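You operate a simulated robot arm through the tools that you are given. There is no shell and no other tool.

The job below is to be done with a simulated two-armed robot. You get a single attempt, and the scene is never put back.

Task
Pump the supply into the green, fill the tank to 6 litres and flush test bowl 2.
Fine: shut the vent first, flush once, open the vent again at the end.

The check looks at the end state, three seconds after you hand in, the way a careful person would. Anything else that was tipped, shoved, dropped, spilled or broken makes it a failure.

Robot
Two 7-joint arms with two-finger grippers on one trunk that stands fixed in place. Base frame: the origin is at the foot of the trunk, x ahead of it, y to its left, z up. Lengths are in mm, angles in rad, forces in N, time in s.
The left shoulder is at [57, 216, 1195], the right one opposite. With the tool pointing down near the work surface each hand reaches from about 260 to 800 mm from the base axis, measured 20 degrees to its own side. Payload 3.18 kg a hand.
The TCP of each hand is the grasp point between the finger pads, 30 mm short of the fingertips. In the tool frame z runs along the fingers and y along their closing line. The gripper opens to 144 mm; its body begins 103 mm behind the TCP.
Orientation is told as [roll, pitch, yaw] about the base's x, y, z axes, in that order, counted from this pose: with the fingers straight down and closing along the base's y, the tool's x points along the base's -x, its y along +y and its z along -z.

Tools
- The arms move only by the tool nudge_tool. It takes "left_deltas", "right_deltas" or both (then of equal length, played together; a hand with none holds still); each is a list of rows, each a list of 7 numbers: the finger opening in cm, from 0 to 14.4, then the shift along the tool's x, y, z in cm, then the turn, a rotation vector about the tool's x, y, z in rad. In form: [[jaw, tx, ty, tz, rx, ry, rz], ...]. A call has 1 to 20 rows; each row shifts and turns the commanded pose from where the row before left it, along the tool's axes as they then stand. Rows are played at 5 a second. More than 50 mm and 0.15 rad between two rows, or a gripper value outside its range, and nothing of the call is played. Where a pose cannot be reached the arm comes as near as it can. A force on the tool above 90 N (or 10 N above the force at the start of the call, whichever is more), or a blocked arm, ends the call early, and 0.2 s more pass. The fingers move at their own pace (about 186.7 mm/s each) and stop on an object; they squeeze with about 45 N. The grip force told is the motor's: it shows also when the fingers shut on nothing. Time passes only in rows, and 0.2 s behind the last, so rows that do not move let the fingers close. It gives the time, the measured TCP pose, the force on the tool (base axes), the opening and the grip force at its end, in the units of the frame above (readings bear some noise), with the torque about the TCP (base axes, N m) and any sound that the robot's microphone picked up.
- Cameras (640 x 400 px; columns grow to the right, rows downward): "scene" is now at [124.3, 50.2, 1411.2]; the picture's right is [0.69, -0.72, 0.00], its down [-0.25, -0.24, -0.94] and it looks along [0.68, 0.65, -0.35] (base axes); focal length 290 px, centre (320, 200). "left" rides on the left gripper at [76, -16, -143] in its tool frame; the picture's right is [0.21, 0.98, 0.00], its down [-0.84, 0.18, -0.51] and it looks along [-0.50, 0.11, 0.86] (tool axes); focal length 218 px, centre (320, 200). "right" rides on the right gripper at [76, 16, -143] in its tool frame; the picture's right is [-0.21, 0.98, 0.00], its down [-0.84, -0.18, -0.51] and it looks along [-0.50, -0.11, 0.86] (tool axes); focal length 218 px, centre (320, 200). There is no depth. A picture from a camera that has moved, and an enlarged one, comes with that camera's place and axes in the base frame and with its lens. The place of the scene camera against the robot may be out by one fixed shift of up to 25 mm in any direction.
- capture(camera): a new picture of that camera. No time passes.
- move_column(by): moves the trunk up (or, below 0, down) by that many mm; the arms and the scene camera ride with it, the base frame stays. It gives what a move gives, with no picture.
- aim_head(pan, tilt): turns the head with the scene camera to pan (to the left, within 1.396 rad either way) and tilt (down, from -0.506 to 1.204), counted from straight ahead of the robot (the tilt from the chest, where the trunk bows). It gives what a move gives.
- enlarge(camera, box): a new picture of the part [left, top, right, bottom] of that camera's present view, enlarged. No time passes.
- job_done(): hands the job in; it is judged then, once.

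Nothing tells you positions but the pictures and the camera data. Unless the task says otherwise, let go and move clear before handing in.

The tools are called after "Emit:" as a command line: name --argument value ..., lists and objects as JSON in quotes. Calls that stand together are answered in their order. nudge_tool: Moves the arms, as the interface text tells. Its arguments: {"type":"object","properties":{"left_deltas":{"type":"array","items":{"type":"array","items":{"type":"number"}}},"right_deltas":{"type":"array","items":{"type":"array","items":{"type":"number"}}}},"required":[]} The other tools are called the same way: move_column (by) moves the trunk up or down; aim_head (pan, tilt) turns the head that bears the scene camera; capture (camera) takes a picture; enlarge (camera, box) takes an enlarged picture of a part of a camera's view; job_done () hands the job in.

At the start:

```text
clock: 0.0
left_tcp_pos: [428.9, 563.5, 1365.8]
left_tcp_rot: [0.0, -0.002, 0.0]
left_contact_force: [0.3, -0.1, -0.3]
left_moment: [-0.01, 0.01, 0.01]
left_opening: 143.8
left_grasp_force: 0.1
right_tcp_pos: [413.2, 74.7, 1272.1]
right_tcp_rot: [0.0, 0.0, 0.0]
right_contact_force: [-0.4, -0.9, -0.1]
right_moment: [-0.01, 0.03, 0.02]
right_opening: 143.7
right_grasp_force: 0.0
trunk travel left (down, up): [-275.0, 94.0]
head pan, tilt (commanded): [0.763, 0.36]
```

scene: 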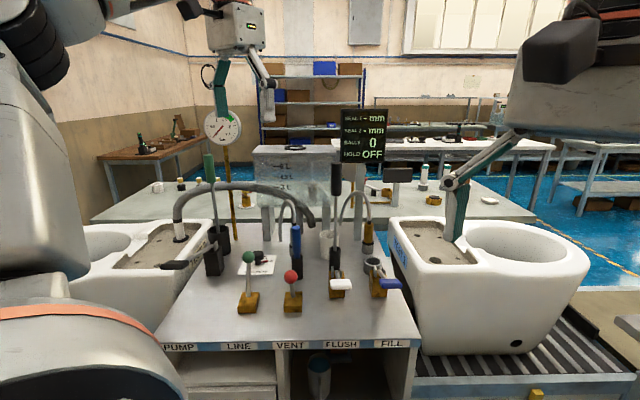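
right: 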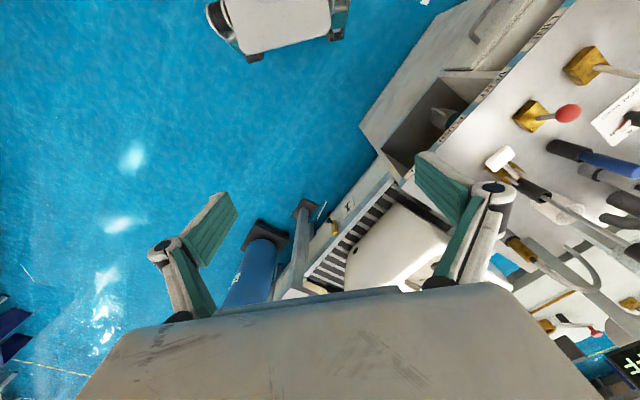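
left: 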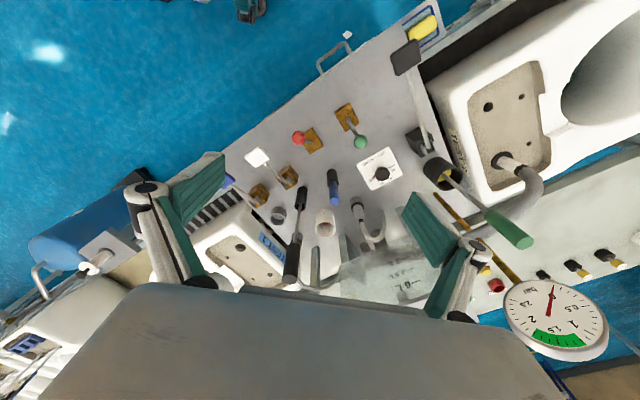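

I see a test bench with labels PUMP, LINE, VENT, FLUSH, FILL, a tank with litre marks, a pressure gauge, a display, and two test bowls. I'll look closer before moving anything.

Emit:
enlarge --camera "scene" --box '[150, 220, 430, 395]'

Emit:
enlarge --camera "scene" --box '[190, 80, 430, 230]'

Emit:
enlarge --camera "left" --box '[200, 60, 520, 260]'

Emit:
enlarge --camera "left" --box '[340, 200, 640, 388]'

Emit:
enlarge --camera "right" --box '[400, 20, 640, 170]'

```text
2.29 times, centred on (290, 308) of scene
camera zoom: at [124.3, 50.2, 1411.2], right [0.69, -0.72, 0.0], down [-0.25, -0.24, -0.94], along [0.68, 0.65, -0.35], focal length 664 px, centre (389, -46)
```

zoom: 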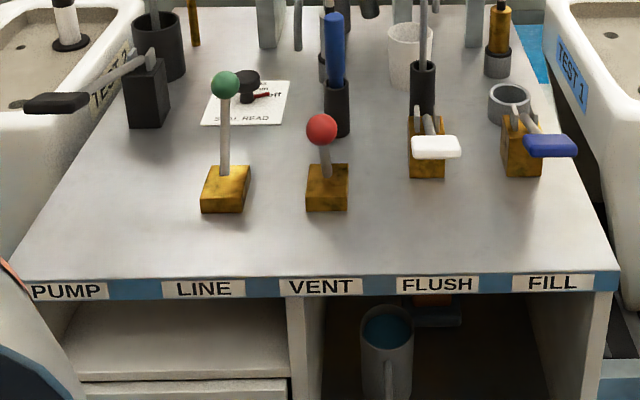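

```text
2.67 times, centred on (310, 155) of scene
camera zoom: at [124.3, 50.2, 1411.2], right [0.69, -0.72, 0.0], down [-0.25, -0.24, -0.94], along [0.68, 0.65, -0.35], focal length 774 px, centre (347, 320)
```

zoom: 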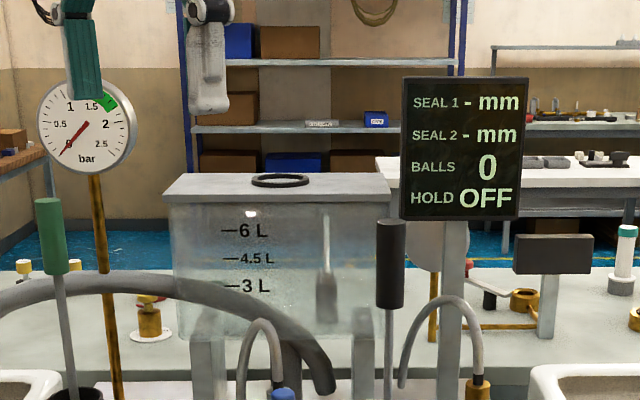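

```text
2.00 times, centred on (360, 160) of left
camera zoom: at [354.3, 547.8, 1508.1], right [-0.21, 0.98, 0.0], down [0.84, 0.18, 0.51], along [0.5, 0.11, -0.86], focal length 436 px, centre (240, 280)
```

zoom: 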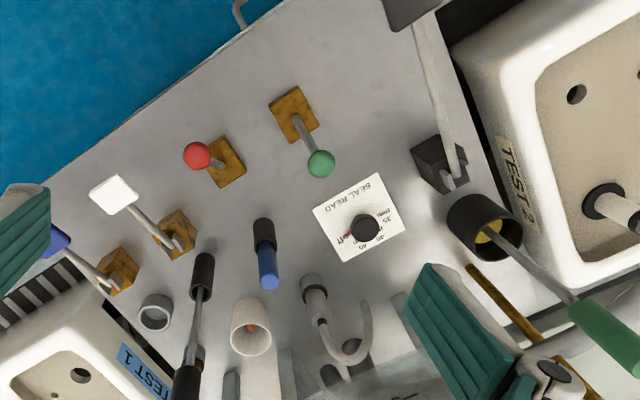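

```text
2.13 times, centred on (490, 294) of left
camera zoom: at [354.3, 547.8, 1508.1], right [-0.21, 0.98, 0.0], down [0.84, 0.18, 0.51], along [0.5, 0.11, -0.86], focal length 464 px, centre (-42, 0)
```

zoom: 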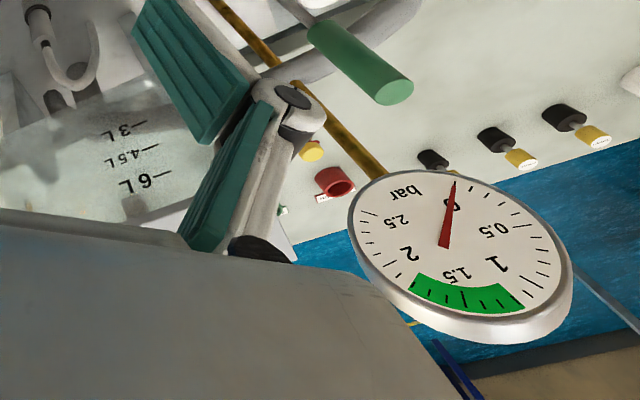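

```text
2.67 times, centred on (520, 95) of right
camera zoom: at [336.4, 90.4, 1414.1], right [0.21, 0.98, 0.0], down [0.84, -0.18, 0.51], along [0.5, -0.11, -0.86], focal length 582 px, centre (-213, 480)
```

zoom: 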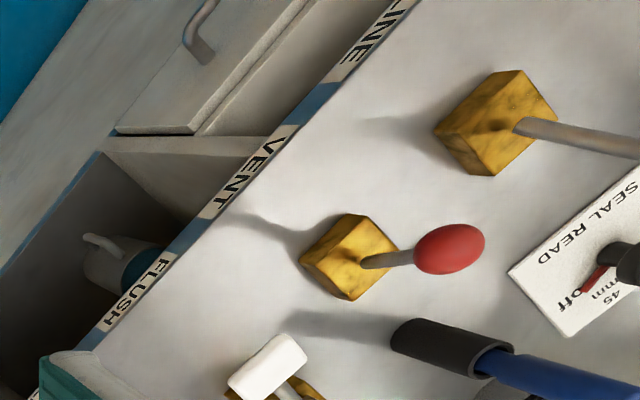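

The bench is turned roughly 45° from the robot. Next I'll aim the head to see the bowls, the hose ends and the tank better.

Emit:
aim_head --pan 0.85 --tilt 0.6

Emit:
capture --camera "scene"

Emit:
enlarge --camera "scene" --box '[80, 80, 400, 280]'

Emit:
enlarge --camera "scene" --box '[320, 80, 640, 280]'

```text
clock: 0.8
left_tcp_pos: [429.8, 564.2, 1365.5]
left_tcp_rot: [-0.001, -0.002, 0.0]
left_contact_force: [-0.1, -0.3, -0.1]
left_moment: [-0.01, -0.01, -0.01]
left_opening: 144.0
left_grasp_force: 0.2
right_tcp_pos: [411.8, 73.5, 1271.0]
right_tcp_rot: [0.0, 0.001, 0.0]
right_contact_force: [0.3, -0.7, 0.0]
right_moment: [0.0, -0.01, 0.0]
right_opening: 143.9
right_grasp_force: 0.0
trunk travel left (down, up): [-275.0, 94.0]
head pan, tilt (commanded): [0.85, 0.6]
```

```text
taken
camera scene: at [115.4, 52.2, 1389.3], right [0.75, -0.66, 0.0], down [-0.37, -0.42, -0.83], along [0.55, 0.62, -0.56], focal length 290 px, centre (320, 200)
```

scene: 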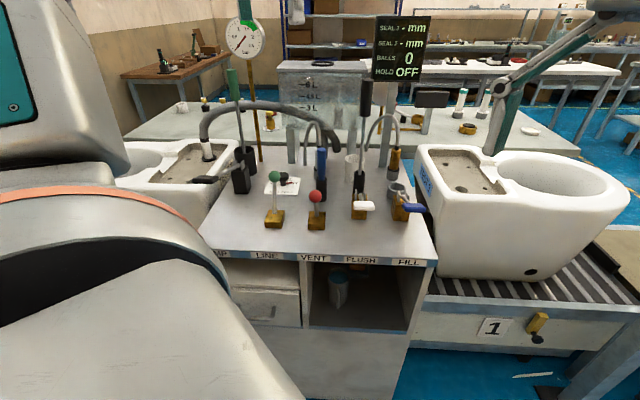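

```text
2.00 times, centred on (240, 180) of scene
camera zoom: at [115.4, 52.2, 1389.3], right [0.75, -0.66, 0.0], down [-0.37, -0.42, -0.83], along [0.55, 0.62, -0.56], focal length 581 px, centre (480, 240)
```

zoom: 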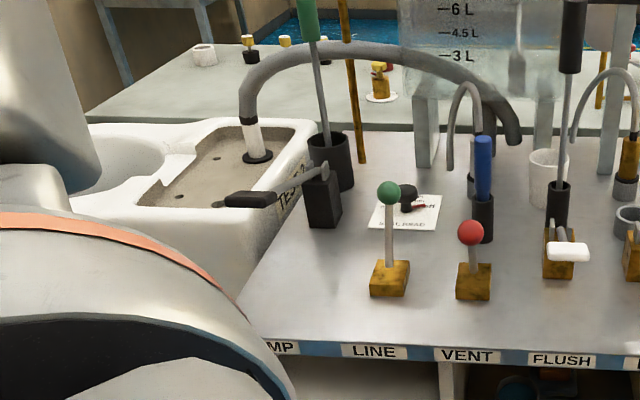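

```text
2.00 times, centred on (480, 180) of scene
camera zoom: at [115.4, 52.2, 1389.3], right [0.75, -0.66, 0.0], down [-0.37, -0.42, -0.83], along [0.55, 0.62, -0.56], focal length 581 px, centre (0, 240)
```

zoom: 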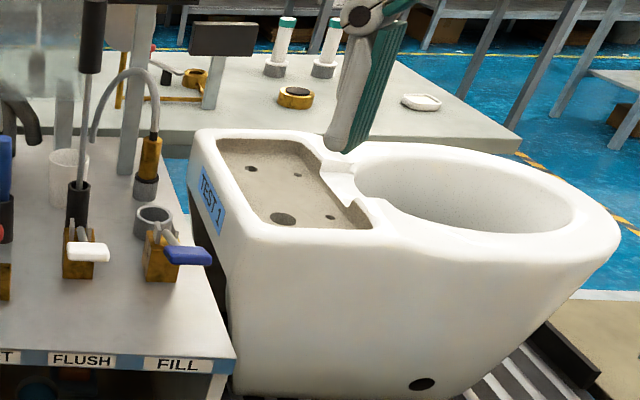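

The hose from the tank already runs into bowl 2, and the display reads HOLD OFF and BALLS 0. I'll enlarge the levers to read their states and mechanisms.

Emit:
enlarge --camera "left" --box '[280, 80, 440, 180]'

Emit:
enlarge --camera "left" --box '[200, 120, 360, 220]'

Emit:
enlarge --camera "left" --box '[370, 20, 530, 120]'

Emit:
enlarge --camera "scene" --box '[200, 150, 320, 225]'

Emit:
enlarge --camera "scene" --box '[320, 140, 448, 220]'

```text
4.00 times, centred on (360, 130) of left
camera zoom: at [354.3, 547.7, 1508.1], right [-0.21, 0.98, 0.0], down [0.84, 0.18, 0.51], along [0.5, 0.11, -0.86], focal length 873 px, centre (160, 480)
```

zoom: 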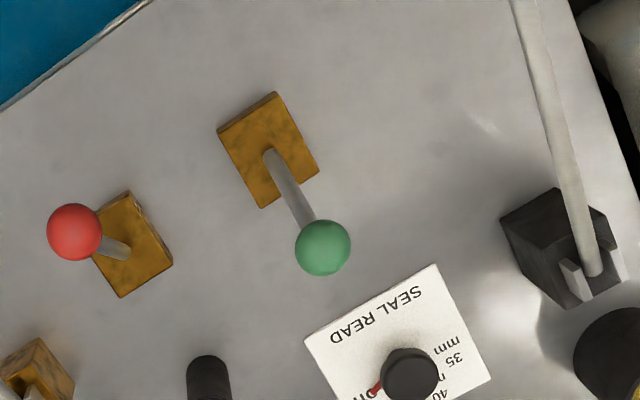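

```text
4.00 times, centred on (280, 170) of left
camera zoom: at [354.3, 547.7, 1508.1], right [-0.21, 0.98, 0.0], down [0.84, 0.18, 0.51], along [0.5, 0.11, -0.86], focal length 873 px, centre (480, 320)
```

zoom: 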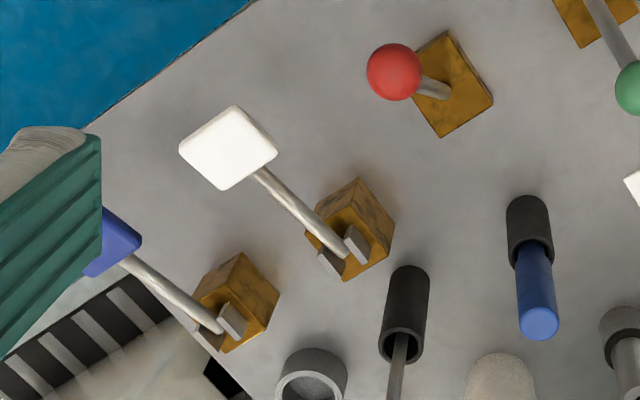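

```text
4.00 times, centred on (450, 70) of left
camera zoom: at [354.3, 547.7, 1508.1], right [-0.21, 0.98, 0.0], down [0.84, 0.18, 0.51], along [0.5, 0.11, -0.86], focal length 873 px, centre (-200, 720)
```

zoom: 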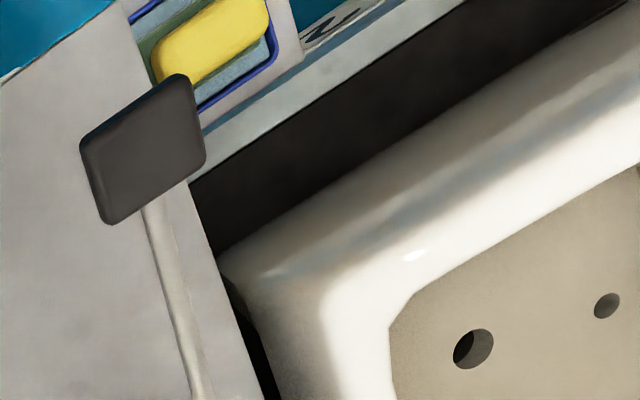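

```text
5.33 times, centred on (260, 188) of scene
camera zoom: at [115.4, 52.2, 1389.3], right [0.75, -0.66, 0.0], down [-0.37, -0.42, -0.83], along [0.55, 0.62, -0.56], focal length 1549 px, centre (640, 267)
```

zoom: 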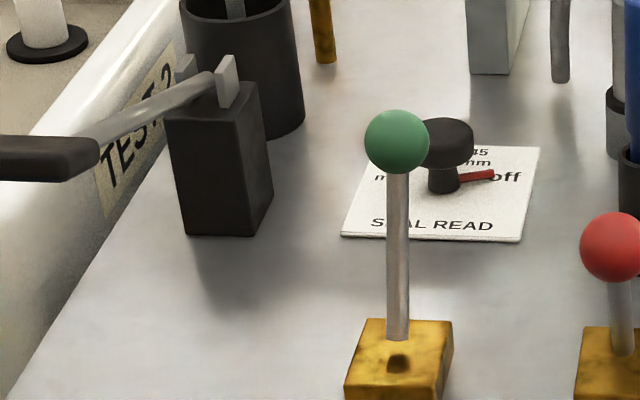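

```text
5.00 times, centred on (384, 180) of scene
camera zoom: at [115.4, 52.2, 1389.3], right [0.75, -0.66, 0.0], down [-0.37, -0.42, -0.83], along [0.55, 0.62, -0.56], focal length 1452 px, centre (0, 300)
```

zoom: 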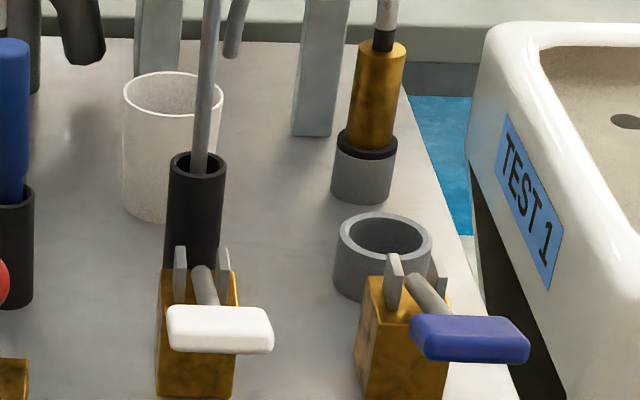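

Triangulating from the cameras, the red VENT knob is at about (501, 528, 983), leaning toward the operator. The other points are FLUSH pad (574, 431, 971), FILL pad (659, 345, 971) and PUMP pad (301, 700, 1032). I'll turn the left hand 45° to line up with the bench and look again.

Emit:
nudge_tool --left_deltas '[[14.4, 0, 0, 0, 0, 0, -0.131], [14.4, 0, 0, 0, 0, 0, -0.131], [14.4, 0, 0, 0, 0, 0, -0.131], [14.4, 0, 0, 0, 0, 0, -0.131], [14.4, 0, 0, 0, 0, 0, -0.131], [14.4, 0, 0, 0, 0, 0, -0.13]]'

Emit:
capture --camera "left"

Emit:
capture --camera "scene"

```text
clock: 2.2
left_tcp_pos: [429.3, 563.5, 1365.2]
left_tcp_rot: [-0.003, 0.0, 0.788]
left_contact_force: [-0.3, 0.7, -0.1]
left_moment: [0.04, 0.02, 0.03]
left_opening: 144.0
left_grasp_force: 0.1
right_tcp_pos: [411.2, 73.0, 1272.2]
right_tcp_rot: [-0.002, 0.0, 0.0]
right_contact_force: [0.8, 0.1, 0.2]
right_moment: [0.03, -0.02, -0.03]
right_opening: 144.2
right_grasp_force: 0.1
trunk travel left (down, up): [-275.0, 94.0]
head pan, tilt (commanded): [0.85, 0.6]
```

```text
taken
camera left: at [388.0, 498.2, 1508.2], right [-0.84, 0.54, 0.0], down [0.47, 0.72, 0.51], along [0.28, 0.43, -0.86], focal length 218 px, centre (320, 200)
```

left: 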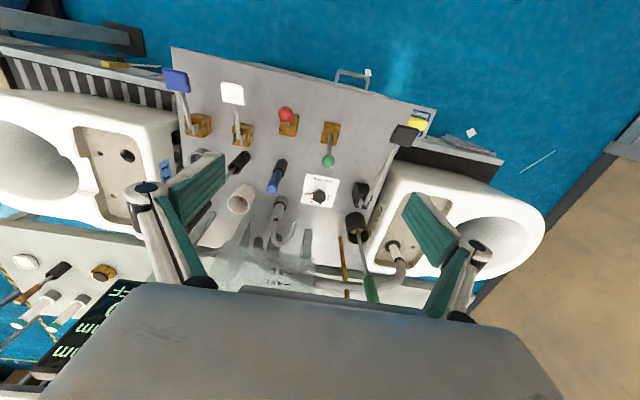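

```text
taken
camera scene: at [115.3, 52.0, 1389.3], right [0.75, -0.66, 0.0], down [-0.37, -0.42, -0.83], along [0.54, 0.62, -0.56], focal length 290 px, centre (320, 200)
```

scene: 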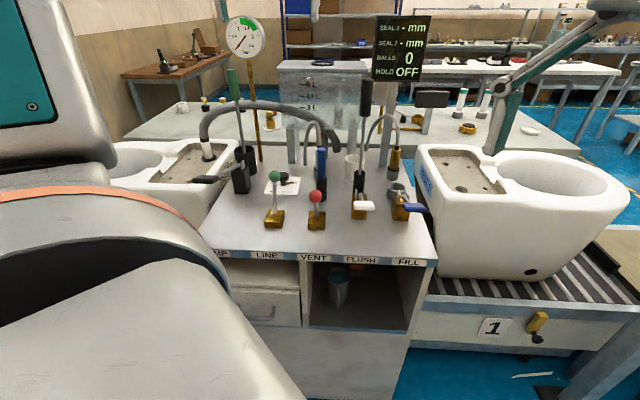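

Emit:
enlarge --camera "left" --box '[150, 40, 310, 140]'

Emit:
enlarge --camera "left" --box '[290, 90, 450, 190]'

Emit:
enlarge --camera "left" --box '[200, 170, 440, 320]'

Emit:
enlarge --camera "scene" --box '[200, 10, 440, 160]'

```text
4.00 times, centred on (230, 90) of left
camera zoom: at [388.0, 498.2, 1508.2], right [-0.84, 0.54, 0.0], down [0.47, 0.72, 0.51], along [0.28, 0.43, -0.86], focal length 873 px, centre (680, 640)
```

zoom: 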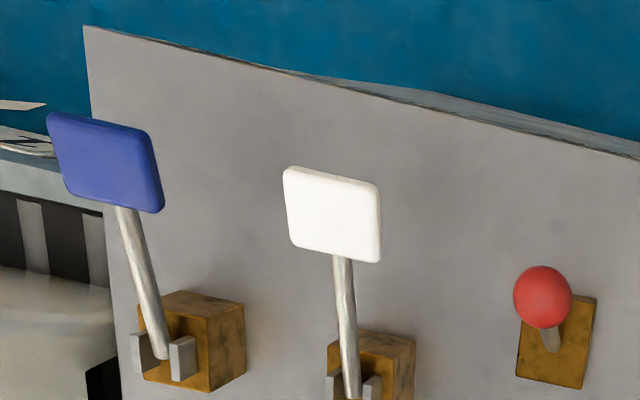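

```text
4.00 times, centred on (370, 140) of left
camera zoom: at [388.0, 498.2, 1508.2], right [-0.84, 0.54, 0.0], down [0.47, 0.72, 0.51], along [0.28, 0.43, -0.86], focal length 873 px, centre (120, 440)
```

zoom: 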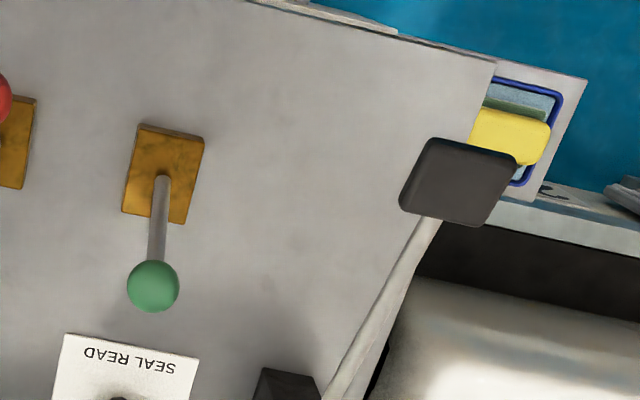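

```text
2.67 times, centred on (320, 245) of left
camera zoom: at [388.0, 498.2, 1508.2], right [-0.84, 0.54, 0.0], down [0.47, 0.72, 0.51], along [0.28, 0.43, -0.86], focal length 582 px, centre (320, 80)
```

zoom: 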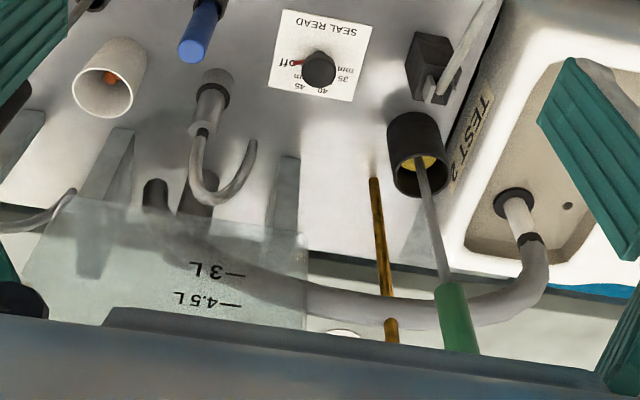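

```text
2.67 times, centred on (320, 85) of scene
camera zoom: at [115.3, 52.0, 1389.3], right [0.75, -0.66, 0.0], down [-0.37, -0.42, -0.83], along [0.54, 0.62, -0.56], focal length 774 px, centre (320, 507)
```

zoom: 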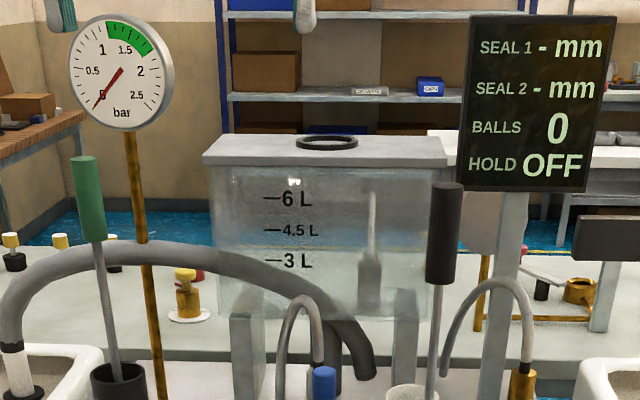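

The gauge reads 0, the tank is empty, and the vent (red) leans toward the operator, so I take it as open. I'll bring the left hand above the red knob with the jaws part-open.

Emit:
nudge_tool --left_deltas '[[7, -0.37, -1.09, 3.5, 0, 0, 0], [7, -0.37, -1.09, 3.5, 0, 0, 0], [7, -0.37, -1.09, 3.5, 0, 0, 0], [7, -0.37, -1.09, 3.5, 0, 0, 0], [7, -0.37, -1.09, 3.5, 0, 0, 0], [7, -0.37, -1.09, 3.5, 0, 0, 0], [7, -0.37, -1.08, 3.5, 0, 0, 0], [7, 0, 0, 0, 0, 0, 0]]'

Emit:
capture --camera "left"

Emit:
capture --camera "scene"

Emit:
capture --camera "right"

```text
clock: 4.0
left_tcp_pos: [495.8, 550.2, 1162.1]
left_tcp_rot: [0.0, 0.002, 0.785]
left_contact_force: [-0.7, 0.8, 0.1]
left_moment: [-0.04, 0.01, -0.02]
left_opening: 69.6
left_grasp_force: 0.1
left hand out of reach, approached as far as the arm can: row 6, 7
right_tcp_pos: [412.2, 73.5, 1271.1]
right_tcp_rot: [-0.001, 0.0, 0.0]
right_contact_force: [0.0, -0.5, 0.4]
right_moment: [-0.02, 0.0, 0.0]
right_opening: 143.9
right_grasp_force: 0.1
trunk travel left (down, up): [-275.0, 94.0]
head pan, tilt (commanded): [0.85, 0.6]
```

```text
taken
camera left: at [454.9, 484.3, 1305.6], right [-0.84, 0.54, 0.0], down [0.47, 0.72, 0.51], along [0.27, 0.43, -0.86], focal length 218 px, centre (320, 200)
```

left: 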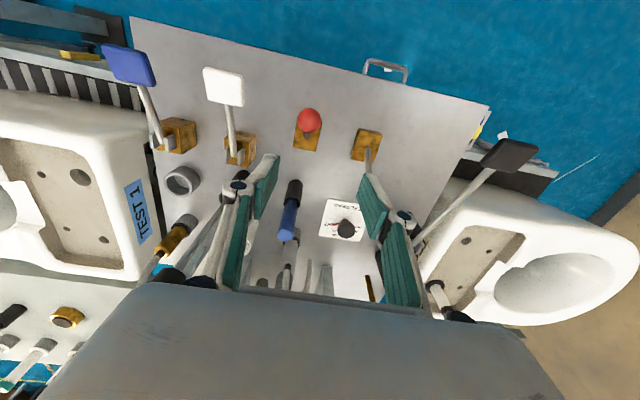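

```text
taken
camera scene: at [115.6, 52.5, 1389.2], right [0.75, -0.66, 0.0], down [-0.37, -0.42, -0.82], along [0.54, 0.62, -0.57], focal length 290 px, centre (320, 200)
```

scene: 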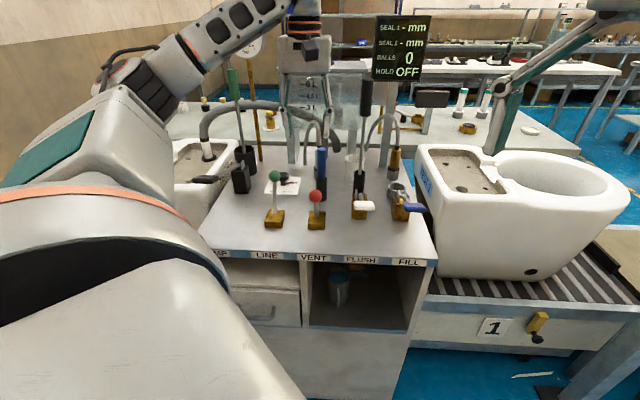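

```text
taken
camera right: at [336.7, 90.7, 1414.0], right [0.21, 0.98, 0.0], down [0.84, -0.18, 0.51], along [0.5, -0.11, -0.86], focal length 218 px, centre (320, 200)
```

right: 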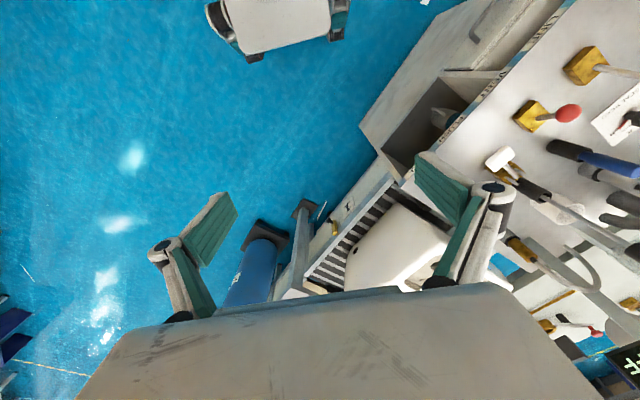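

The arm could not reach straight down here with the trunk at its present height. I'll lift the hand a little and lower the trunk so the work sits in a better part of the arm's range.

Emit:
nudge_tool --left_deltas '[[7, 0, 0, -4, 0, 0, 0], [7, 0, 0, -4, 0, 0, 0], [7, 0, 0, 0, 0, 0, 0]]'

Emit:
move_column --by -100

Emit:
capture --camera "left"

Emit:
capture --camera "scene"

```text
clock: 4.8
left_tcp_pos: [496.2, 547.8, 1244.2]
left_tcp_rot: [-0.002, 0.0, 0.787]
left_contact_force: [-0.2, 0.8, 0.4]
left_moment: [-0.03, 0.04, 0.01]
left_opening: 69.8
left_grasp_force: 0.0
right_tcp_pos: [412.4, 74.4, 1271.5]
right_tcp_rot: [0.0, 0.0, 0.001]
right_contact_force: [0.3, -0.1, -0.1]
right_moment: [-0.01, 0.02, -0.02]
right_opening: 144.0
right_grasp_force: 0.0
trunk travel left (down, up): [-275.0, 94.0]
head pan, tilt (commanded): [0.85, 0.6]
```

```text
clock: 6.1
left_tcp_pos: [494.3, 547.9, 1144.1]
left_tcp_rot: [-0.003, -0.001, 0.783]
left_contact_force: [-0.4, 0.1, -0.6]
left_moment: [0.02, -0.04, -0.02]
left_opening: 69.9
left_grasp_force: 0.1
right_tcp_pos: [409.4, 74.8, 1172.7]
right_tcp_rot: [0.0, -0.003, 0.0]
right_contact_force: [-0.5, -0.1, 0.5]
right_moment: [-0.01, -0.05, -0.03]
right_opening: 144.0
right_grasp_force: 0.2
trunk travel left (down, up): [-175.0, 194.0]
head pan, tilt (commanded): [0.85, 0.6]
```

```text
taken
camera left: at [452.9, 482.7, 1287.5], right [-0.84, 0.54, 0.0], down [0.47, 0.72, 0.51], along [0.28, 0.43, -0.86], focal length 218 px, centre (320, 200)
```

left: 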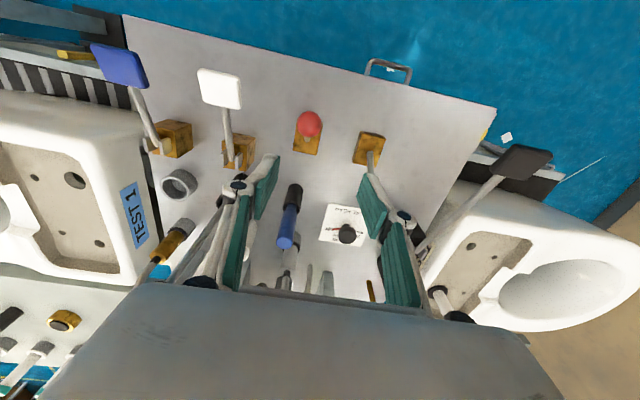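

```text
taken
camera scene: at [181.1, 52.1, 1285.1], right [0.75, -0.66, 0.0], down [-0.37, -0.42, -0.83], along [0.55, 0.62, -0.56], focal length 290 px, centre (320, 200)
```

scene: 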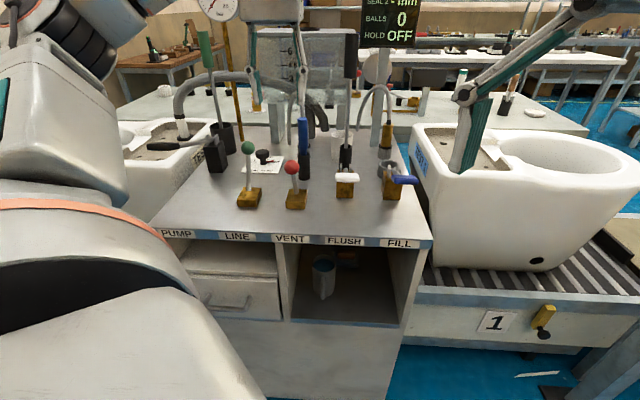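

Emit:
nudge_tool --left_deltas '[[7, 0.45, -0.96, 0, 0, 0, 0], [7, 0.45, -0.96, 0, 0, 0, 0], [7, 0, 0, 3, 0, 0, 0], [7, 0, 0, 3, 0, 0, 0], [7, 0, 0, 2.4, 0, 0, 0], [7, 0, 0, 0, 0, 0, 0]]'

Emit:
capture --camera "left"

Emit:
capture --camera "scene"

```text
clock: 7.5
left_tcp_pos: [508.8, 544.6, 1064.9]
left_tcp_rot: [-0.001, 0.0, 0.782]
left_contact_force: [-0.4, -0.4, -0.1]
left_moment: [0.03, 0.0, 0.02]
left_opening: 70.1
left_grasp_force: 0.1
left hand out of reach, approached as far as the arm can: row 3, 4, 5
right_tcp_pos: [411.1, 72.1, 1171.7]
right_tcp_rot: [0.001, 0.001, 0.0]
right_contact_force: [-1.0, 0.6, 0.4]
right_moment: [0.04, -0.03, 0.0]
right_opening: 143.7
right_grasp_force: 0.0
trunk travel left (down, up): [-175.0, 194.0]
head pan, tilt (commanded): [0.85, 0.6]
```

```text
taken
camera left: at [467.5, 480.1, 1207.3], right [-0.84, 0.55, 0.0], down [0.47, 0.72, 0.51], along [0.28, 0.42, -0.86], focal length 218 px, centre (320, 200)
```

left: 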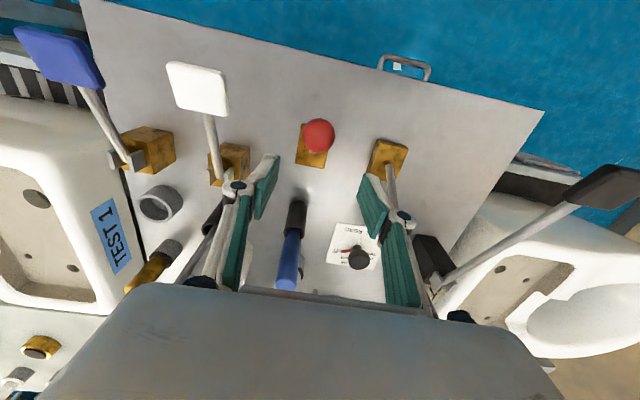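

```text
taken
camera scene: at [182.1, 51.8, 1284.7], right [0.75, -0.66, 0.0], down [-0.37, -0.42, -0.83], along [0.54, 0.62, -0.56], focal length 290 px, centre (320, 200)
```

scene: 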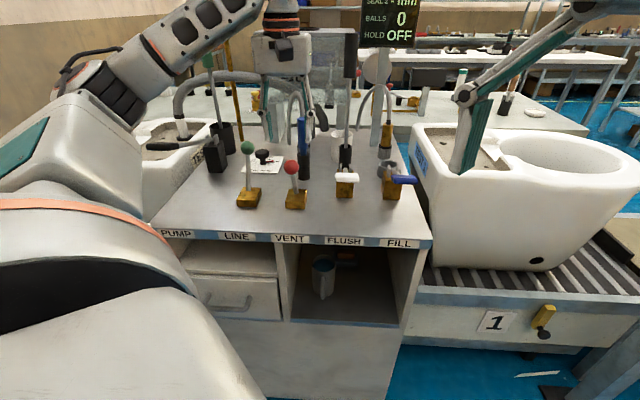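

The hand settles about 18 mm off target here, so some joint is at its limit. I'll try easing the yaw back to see whether the pose becomes reachable, keeping the fingertips above the knobs.

Emit:
nudge_tool --left_deltas '[[7, 0, 0, 0, 0, 0, 0.13], [7, 0, 0, 0, 0, 0, 0.13], [7, 0, 0, 0, 0, 0, 0.13], [7, 0, 0, 0, 0, 0, 0]]'

```text
clock: 8.5
left_tcp_pos: [509.2, 544.5, 1064.1]
left_tcp_rot: [-0.001, 0.001, 0.394]
left_contact_force: [0.3, 1.5, -0.5]
left_moment: [0.0, 0.02, 0.01]
left_opening: 70.0
left_grasp_force: 0.1
right_tcp_pos: [413.0, 74.7, 1170.8]
right_tcp_rot: [0.002, -0.002, 0.0]
right_contact_force: [0.4, -0.7, 0.1]
right_moment: [-0.03, 0.0, 0.02]
right_opening: 143.7
right_grasp_force: 0.1
trunk travel left (down, up): [-175.0, 194.0]
head pan, tilt (commanded): [0.85, 0.6]
```

Emit:
nudge_tool --left_deltas '[[7, 0.67, -0.61, 0, 0, 0, 0], [7, 0.67, -0.61, 0, 0, 0, 0], [7, 0, 0, 0, 0, 0, 0]]'

```text
clock: 9.3
left_tcp_pos: [501.7, 528.9, 1063.1]
left_tcp_rot: [-0.003, -0.001, 0.396]
left_contact_force: [0.8, -0.7, -0.1]
left_moment: [-0.02, -0.03, 0.03]
left_opening: 70.1
left_grasp_force: 0.0
right_tcp_pos: [412.9, 74.3, 1170.2]
right_tcp_rot: [0.0, 0.001, 0.001]
right_contact_force: [0.5, -1.0, 0.5]
right_moment: [-0.01, -0.01, 0.03]
right_opening: 143.9
right_grasp_force: 0.0
trunk travel left (down, up): [-175.0, 194.0]
head pan, tilt (commanded): [0.85, 0.6]
```

That pose is reachable. I'll descend partway and check the alignment over the red knob.

Emit:
nudge_tool --left_deltas '[[7, 0, 0, 1.5, 0, 0, 0], [7, 0, 0, 1.5, 0, 0, 0], [7, 0, 0, 0, 0, 0, 0]]'

Emit:
capture --camera "left"

Emit:
capture --camera "right"

Emit:
enlarge --camera "scene" --box '[200, 100, 440, 250]'

```text
clock: 10.1
left_tcp_pos: [500.7, 528.5, 1032.7]
left_tcp_rot: [0.0, 0.0, 0.396]
left_contact_force: [-0.9, 0.0, 0.3]
left_moment: [0.02, -0.03, 0.0]
left_opening: 70.1
left_grasp_force: 0.1
right_tcp_pos: [411.9, 74.3, 1171.1]
right_tcp_rot: [0.0, -0.001, -0.001]
right_contact_force: [0.7, -0.3, -0.9]
right_moment: [0.02, 0.0, -0.02]
right_opening: 144.2
right_grasp_force: 0.1
trunk travel left (down, up): [-175.0, 194.0]
head pan, tilt (commanded): [0.85, 0.6]
```

```text
taken
camera left: at [438.3, 484.2, 1176.1], right [-0.57, 0.82, 0.0], down [0.71, 0.49, 0.51], along [0.42, 0.29, -0.86], focal length 218 px, centre (320, 200)
```

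left: 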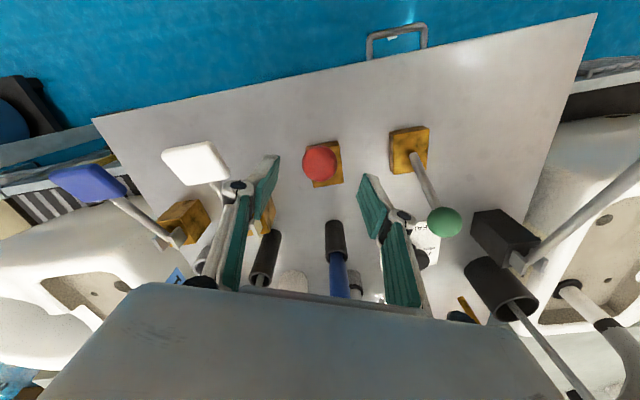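

```text
taken
camera right: at [336.0, 90.2, 1314.3], right [0.21, 0.98, 0.0], down [0.84, -0.18, 0.51], along [0.5, -0.11, -0.86], focal length 218 px, centre (320, 200)
```

right: 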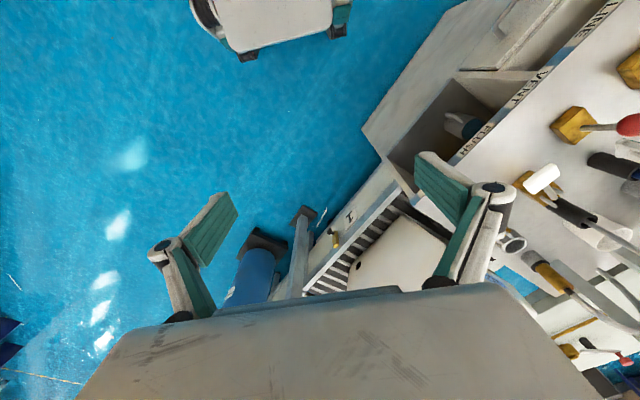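

```text
2.67 times, centred on (320, 175) of scene
camera zoom: at [182.3, 52.0, 1284.6], right [0.75, -0.66, 0.0], down [-0.37, -0.42, -0.83], along [0.54, 0.62, -0.56], focal length 774 px, centre (320, 267)
```

zoom: 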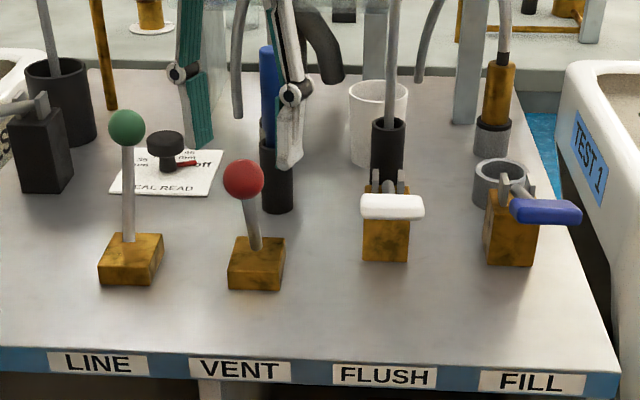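

The red knob is centred between the fingers. I'll descend to knob height and close on it gently.

Emit:
nudge_tool --left_deltas '[[7, 0, 0, 1.7, 0, 0, 0], [7, 0, 0, 1.7, 0, 0, 0], [7, 0, 0, 1.6, 0, 0, 0], [7, 0, 0, 0, 0, 0, 0], [4.5, 0, 0, 0, 0, 0, 0], [3.6, 0, 0, 0, 0, 0, 0]]'

Emit:
capture --camera "left"

Emit:
enlarge --camera "scene" --box '[200, 100, 440, 250]'

```text
clock: 11.5
left_tcp_pos: [502.1, 529.6, 982.8]
left_tcp_rot: [0.001, 0.001, 0.397]
left_contact_force: [-0.1, -0.5, 0.1]
left_moment: [0.03, -0.01, -0.01]
left_opening: 36.1
left_grasp_force: 0.1
right_tcp_pos: [411.8, 74.4, 1170.8]
right_tcp_rot: [0.002, -0.001, -0.001]
right_contact_force: [-0.8, -0.5, -0.2]
right_moment: [0.0, -0.01, 0.02]
right_opening: 144.0
right_grasp_force: 0.1
trunk travel left (down, up): [-175.0, 194.0]
head pan, tilt (commanded): [0.85, 0.6]
```

```text
taken
camera left: at [439.8, 485.3, 1126.2], right [-0.57, 0.82, 0.0], down [0.71, 0.49, 0.51], along [0.42, 0.29, -0.86], focal length 218 px, centre (320, 200)
```

left: 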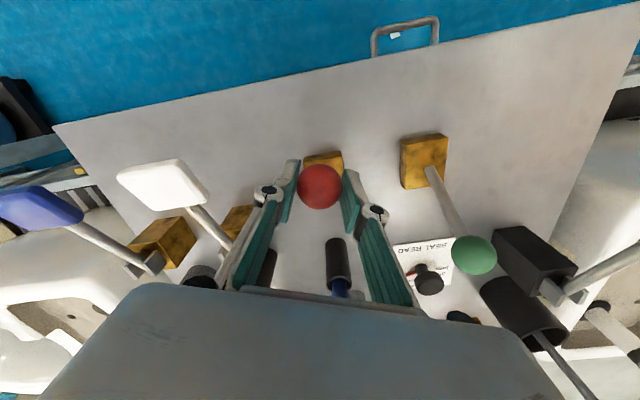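

```text
2.67 times, centred on (320, 175) of scene
camera zoom: at [182.6, 52.2, 1284.5], right [0.75, -0.66, 0.0], down [-0.37, -0.42, -0.83], along [0.54, 0.62, -0.56], focal length 774 px, centre (320, 267)
```

zoom: 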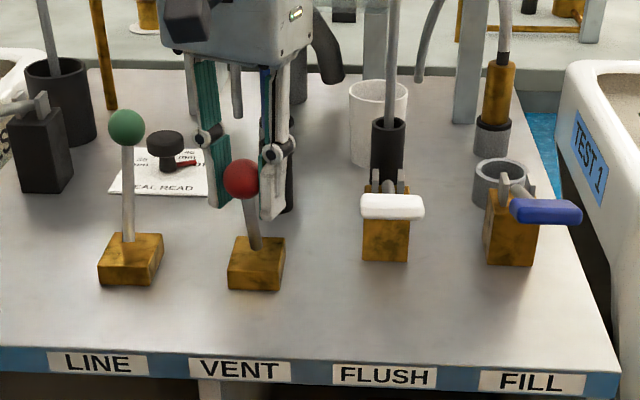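

Emit:
nudge_tool --left_deltas '[[2.5, 0, 0, 0, 0, 0, 0], [2.5, 0, 0, 0, 0, 0, 0], [2.5, 0, 0, 0, 0, 0, 0]]'

```text
clock: 12.3
left_tcp_pos: [503.5, 528.7, 983.2]
left_tcp_rot: [0.001, 0.001, 0.392]
left_contact_force: [6.3, -10.3, -0.8]
left_moment: [-0.19, 0.2, 0.05]
left_opening: 31.6
left_grasp_force: 45.1
right_tcp_pos: [412.0, 73.7, 1171.7]
right_tcp_rot: [0.002, -0.001, 0.001]
right_contact_force: [-0.1, 0.4, 0.4]
right_moment: [0.01, 0.0, 0.0]
right_opening: 144.2
right_grasp_force: 0.1
trunk travel left (down, up): [-175.0, 194.0]
head pan, tilt (commanded): [0.85, 0.6]
```

The knob is gripped. Now I swing the vent lever away from the operator along its arc.

Emit:
nudge_tool --left_deltas '[[2.5, -1.02, 0.42, -0.35, 0, 0, 0], [2.5, -1.02, 0.42, -0.24, 0, 0, 0], [2.5, -1.02, 0.42, -0.14, 0, 0, 0], [2.5, -1.02, 0.42, -0.05, 0, 0, 0], [2.5, -1.02, 0.42, 0.05, 0, 0, 0], [2.5, -1.02, 0.42, 0.14, 0, 0, 0], [2.5, -1.02, 0.42, 0.24, 0, 0, 0], [2.5, -1.02, 0.42, 0.35, 0, 0, 0]]'

Emit:
capture --camera "left"

Emit:
enlarge --camera "scene" --box '[200, 100, 440, 250]'

```text
clock: 14.1
left_tcp_pos: [564.2, 588.4, 984.2]
left_tcp_rot: [-0.001, 0.003, 0.394]
left_contact_force: [9.5, -25.4, -2.3]
left_moment: [-0.3, 1.23, 0.46]
left_opening: 30.5
left_grasp_force: 44.7
right_tcp_pos: [415.4, 71.5, 1171.0]
right_tcp_rot: [0.002, 0.002, -0.002]
right_contact_force: [-0.2, 0.3, 0.8]
right_moment: [-0.03, 0.01, 0.02]
right_opening: 144.4
right_grasp_force: 0.1
trunk travel left (down, up): [-175.0, 194.0]
head pan, tilt (commanded): [0.85, 0.6]
```

```text
taken
camera left: at [502.2, 543.9, 1126.7], right [-0.57, 0.82, 0.0], down [0.71, 0.49, 0.51], along [0.42, 0.29, -0.86], focal length 218 px, centre (320, 200)
```

left: 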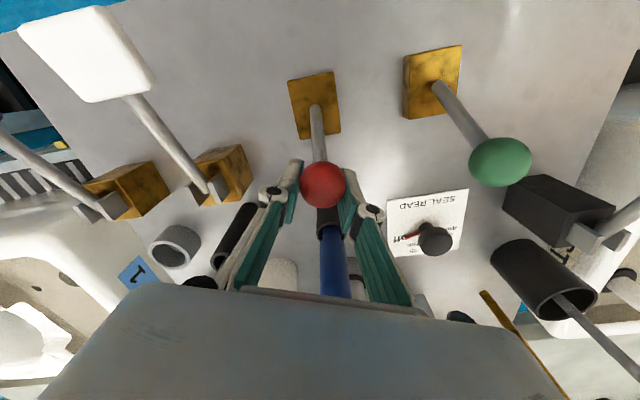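

```text
2.67 times, centred on (320, 175) of scene
camera zoom: at [184.0, 49.7, 1284.3], right [0.75, -0.66, 0.0], down [-0.37, -0.42, -0.83], along [0.54, 0.62, -0.56], focal length 774 px, centre (320, 267)
```

zoom: 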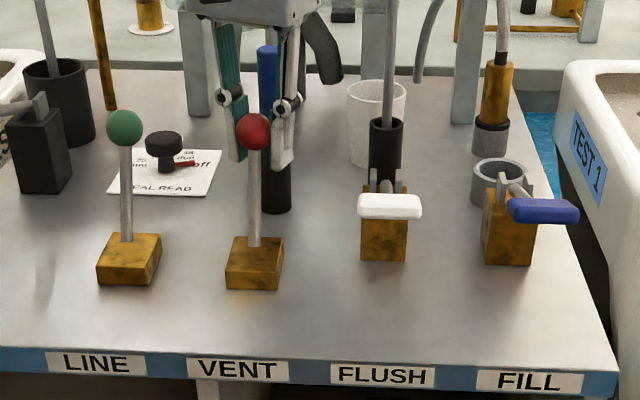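

The vent lever now leans back like LINE. I'll release it and lift straight up.

Emit:
nudge_tool --left_deltas '[[5.5, 0, 0, 0, 0, 0, 0], [5.5, 0, 0, 0, 0, 0, 0], [5.5, 0, 0, -2, 0, 0, 0], [5.5, 0, 0, -3, 0, 0, 0], [5.5, 0, 0, -4, 0, 0, 0], [5.5, 0, 0, 0, 0, 0, 0]]'

Emit:
enlarge --camera "scene" --box '[160, 100, 400, 250]'

Emit:
capture --camera "left"

```text
clock: 15.5
left_tcp_pos: [564.1, 591.7, 1072.9]
left_tcp_rot: [0.0, 0.002, 0.399]
left_contact_force: [0.6, -0.1, -0.6]
left_moment: [-0.05, 0.01, -0.01]
left_opening: 55.1
left_grasp_force: 0.1
right_tcp_pos: [414.0, 75.3, 1171.3]
right_tcp_rot: [-0.002, 0.001, -0.001]
right_contact_force: [0.3, 0.0, -0.7]
right_moment: [-0.05, 0.03, 0.01]
right_opening: 143.8
right_grasp_force: 0.0
trunk travel left (down, up): [-175.0, 194.0]
head pan, tilt (commanded): [0.85, 0.6]
```

```text
2.67 times, centred on (280, 175) of scene
camera zoom: at [183.4, 53.3, 1284.1], right [0.75, -0.66, 0.0], down [-0.37, -0.43, -0.82], along [0.54, 0.62, -0.57], focal length 774 px, centre (427, 267)
```

zoom: 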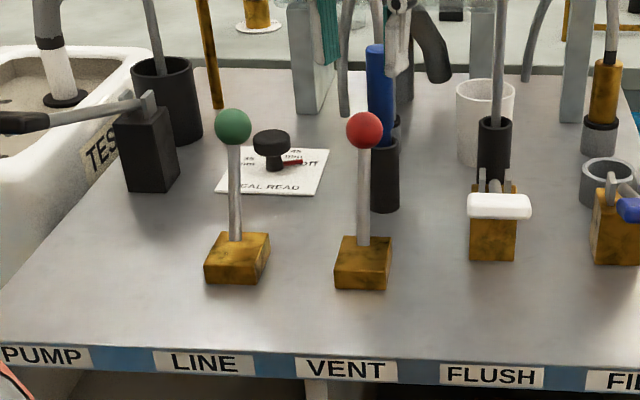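

```text
taken
camera left: at [501.6, 548.7, 1215.0], right [-0.57, 0.82, 0.0], down [0.71, 0.49, 0.51], along [0.42, 0.29, -0.86], focal length 218 px, centre (320, 200)
```

left: 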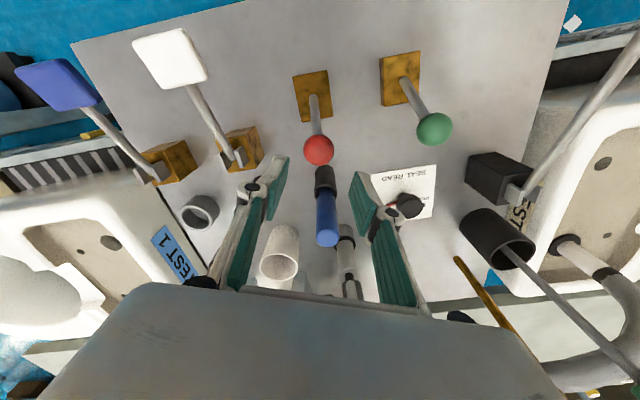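

The vent is now shut, as I read it. Next I'll tilt the head to keep the gauge in view and take the left hand, fingers closed, above the pump pad.

Emit:
aim_head --pan 0.85 --tilt 0.4

Emit:
nudge_tool --left_deltas '[[2, 0, 0, -4, 0, 0, 0], [0, 0, 0, -4, 0, 0, 0], [0, 3.35, 3.35, 0, 0, 0, 0], [0, 3.35, 3.35, 0, 0, 0, 0], [0, 3.35, 3.35, 0, 0, 0, 0], [0, 3.35, 3.35, 0, 0, 0, 0], [0, 3.35, 3.35, 0, 0, 0, 0], [0, 3.35, 3.35, 0, 0, 0, 0], [0, 0, 0, 0, 0, 0, 0]]'

Emit:
capture --camera "left"

Emit:
capture --camera "scene"

```text
clock: 16.2
left_tcp_pos: [562.9, 591.1, 1073.0]
left_tcp_rot: [-0.003, 0.0, 0.398]
left_contact_force: [0.2, 0.9, 0.6]
left_moment: [-0.01, 0.04, -0.01]
left_opening: 55.0
left_grasp_force: 0.0
right_tcp_pos: [412.6, 75.7, 1171.7]
right_tcp_rot: [0.0, 0.001, 0.0]
right_contact_force: [0.0, 0.8, -0.7]
right_moment: [-0.02, 0.0, -0.01]
right_opening: 144.0
right_grasp_force: 0.1
trunk travel left (down, up): [-175.0, 194.0]
head pan, tilt (commanded): [0.85, 0.4]
```

```text
clock: 18.2
left_tcp_pos: [302.1, 699.0, 1154.1]
left_tcp_rot: [0.0, 0.004, 0.395]
left_contact_force: [-0.4, -0.8, -0.2]
left_moment: [-0.02, -0.01, 0.02]
left_opening: 0.0
left_grasp_force: 30.7
right_tcp_pos: [413.7, 74.8, 1170.5]
right_tcp_rot: [0.001, 0.002, 0.001]
right_contact_force: [0.0, 0.0, -0.1]
right_moment: [-0.03, 0.02, 0.0]
right_opening: 143.9
right_grasp_force: 0.1
trunk travel left (down, up): [-175.0, 194.0]
head pan, tilt (commanded): [0.85, 0.4]
```

```text
taken
camera left: at [240.0, 655.1, 1297.3], right [-0.57, 0.82, 0.0], down [0.71, 0.49, 0.51], along [0.42, 0.29, -0.86], focal length 218 px, centre (320, 200)
```

left: 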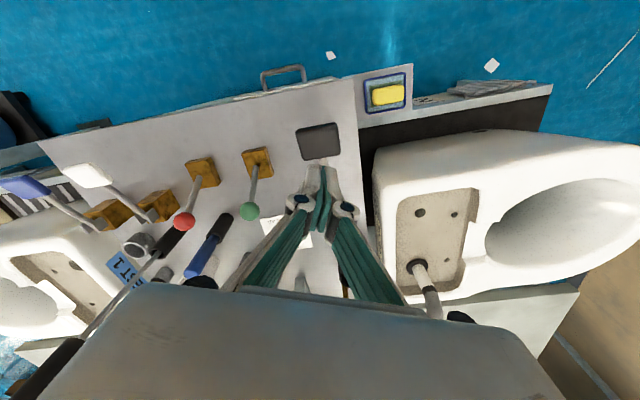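

```text
taken
camera scene: at [186.2, 55.7, 1302.4], right [0.75, -0.66, 0.0], down [-0.26, -0.29, -0.92], along [0.61, 0.69, -0.39], focal length 290 px, centre (320, 200)
```

scene: 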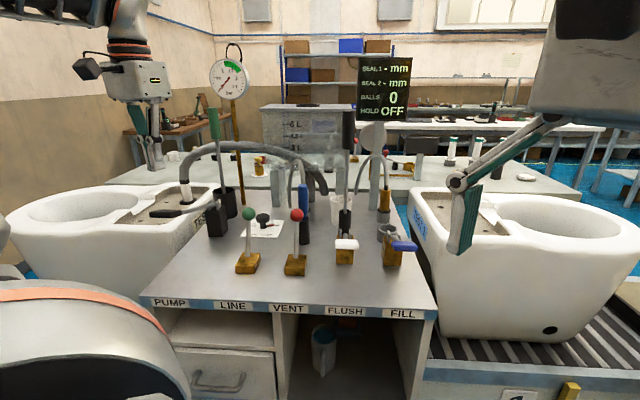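

The hand is right above the pump pad and the gauge is in view. I'll descend to just above the pad and then press gently.

Emit:
nudge_tool --left_deltas '[[0, 0, 0, 3.5, 0, 0, 0], [0, 0, 0, 3.5, 0, 0, 0], [0, 0, 0, 0, 0, 0, 0]]'

Emit:
capture --camera "left"

Emit:
enlarge --camera "scene" --box '[90, 40, 330, 240]'

```text
clock: 19.0
left_tcp_pos: [301.4, 698.6, 1084.1]
left_tcp_rot: [-0.002, -0.003, 0.395]
left_contact_force: [0.0, -1.0, 0.1]
left_moment: [0.01, -0.02, -0.03]
left_opening: 0.0
left_grasp_force: 30.4
right_tcp_pos: [411.5, 74.7, 1171.5]
right_tcp_rot: [0.0, -0.001, 0.001]
right_contact_force: [-0.4, -0.4, -0.2]
right_moment: [-0.02, 0.01, 0.02]
right_opening: 144.1
right_grasp_force: 0.0
trunk travel left (down, up): [-175.0, 194.0]
head pan, tilt (commanded): [0.85, 0.4]
```

```text
taken
camera left: at [238.5, 654.8, 1226.7], right [-0.57, 0.82, 0.0], down [0.71, 0.49, 0.51], along [0.42, 0.29, -0.86], focal length 218 px, centre (320, 200)
```

left: 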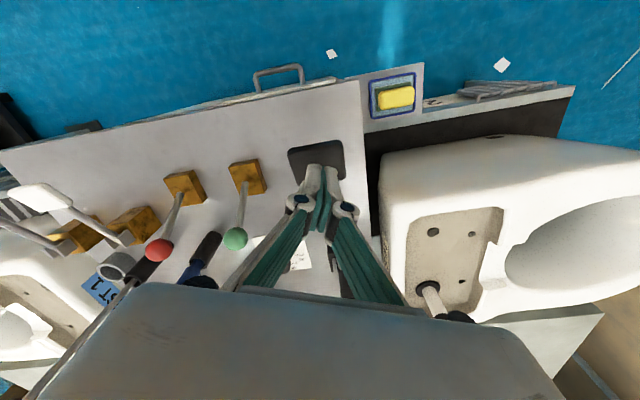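

```text
2.00 times, centred on (210, 140) of scene
camera zoom: at [185.3, 55.3, 1302.8], right [0.75, -0.66, 0.0], down [-0.26, -0.29, -0.92], along [0.61, 0.69, -0.39], focal length 581 px, centre (540, 320)
```

zoom: 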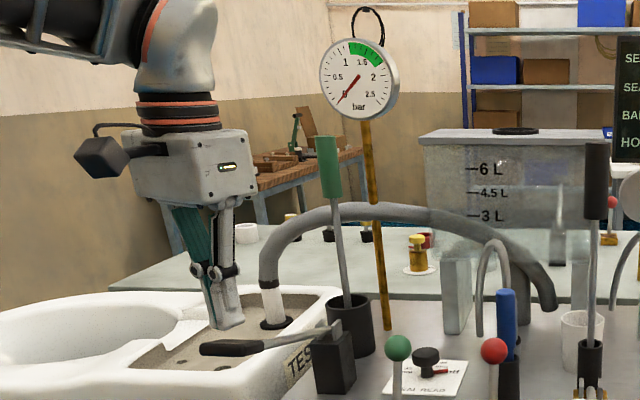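

Emit:
nudge_tool --left_deltas '[[0, 0.9, -0.37, 0, 0, 0, 0], [0, 0, 0, 1, 0, 0, 0], [0, 0, 0, 1, 0, 0, 0], [0, 0, 0, 0.5, 0, 0, 0]]'

Emit:
enlarge --camera "scene" --box '[90, 40, 330, 240]'

```text
clock: 20.0
left_tcp_pos: [293.3, 692.4, 1059.4]
left_tcp_rot: [-0.002, 0.0, 0.394]
left_contact_force: [0.2, 0.7, -0.1]
left_moment: [0.04, -0.01, 0.02]
left_opening: 0.0
left_grasp_force: 31.0
right_tcp_pos: [412.4, 72.6, 1170.6]
right_tcp_rot: [-0.002, 0.002, 0.001]
right_contact_force: [0.4, 0.7, 0.6]
right_moment: [0.02, 0.02, 0.02]
right_opening: 143.9
right_grasp_force: 0.0
trunk travel left (down, up): [-175.0, 194.0]
head pan, tilt (commanded): [0.85, 0.4]
```

```text
2.00 times, centred on (210, 140) of scene
camera zoom: at [185.5, 55.3, 1302.7], right [0.75, -0.66, 0.0], down [-0.26, -0.29, -0.92], along [0.61, 0.69, -0.39], focal length 581 px, centre (540, 320)
```

zoom: 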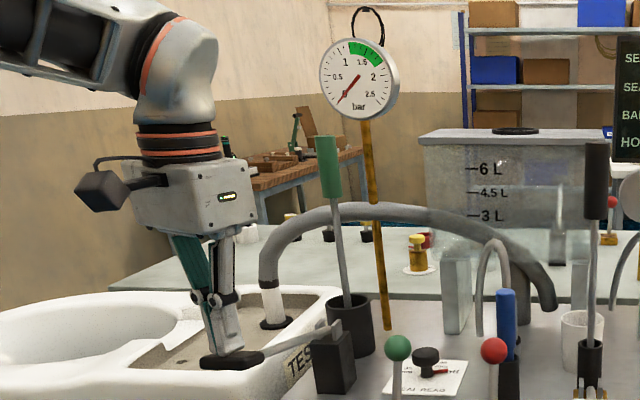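

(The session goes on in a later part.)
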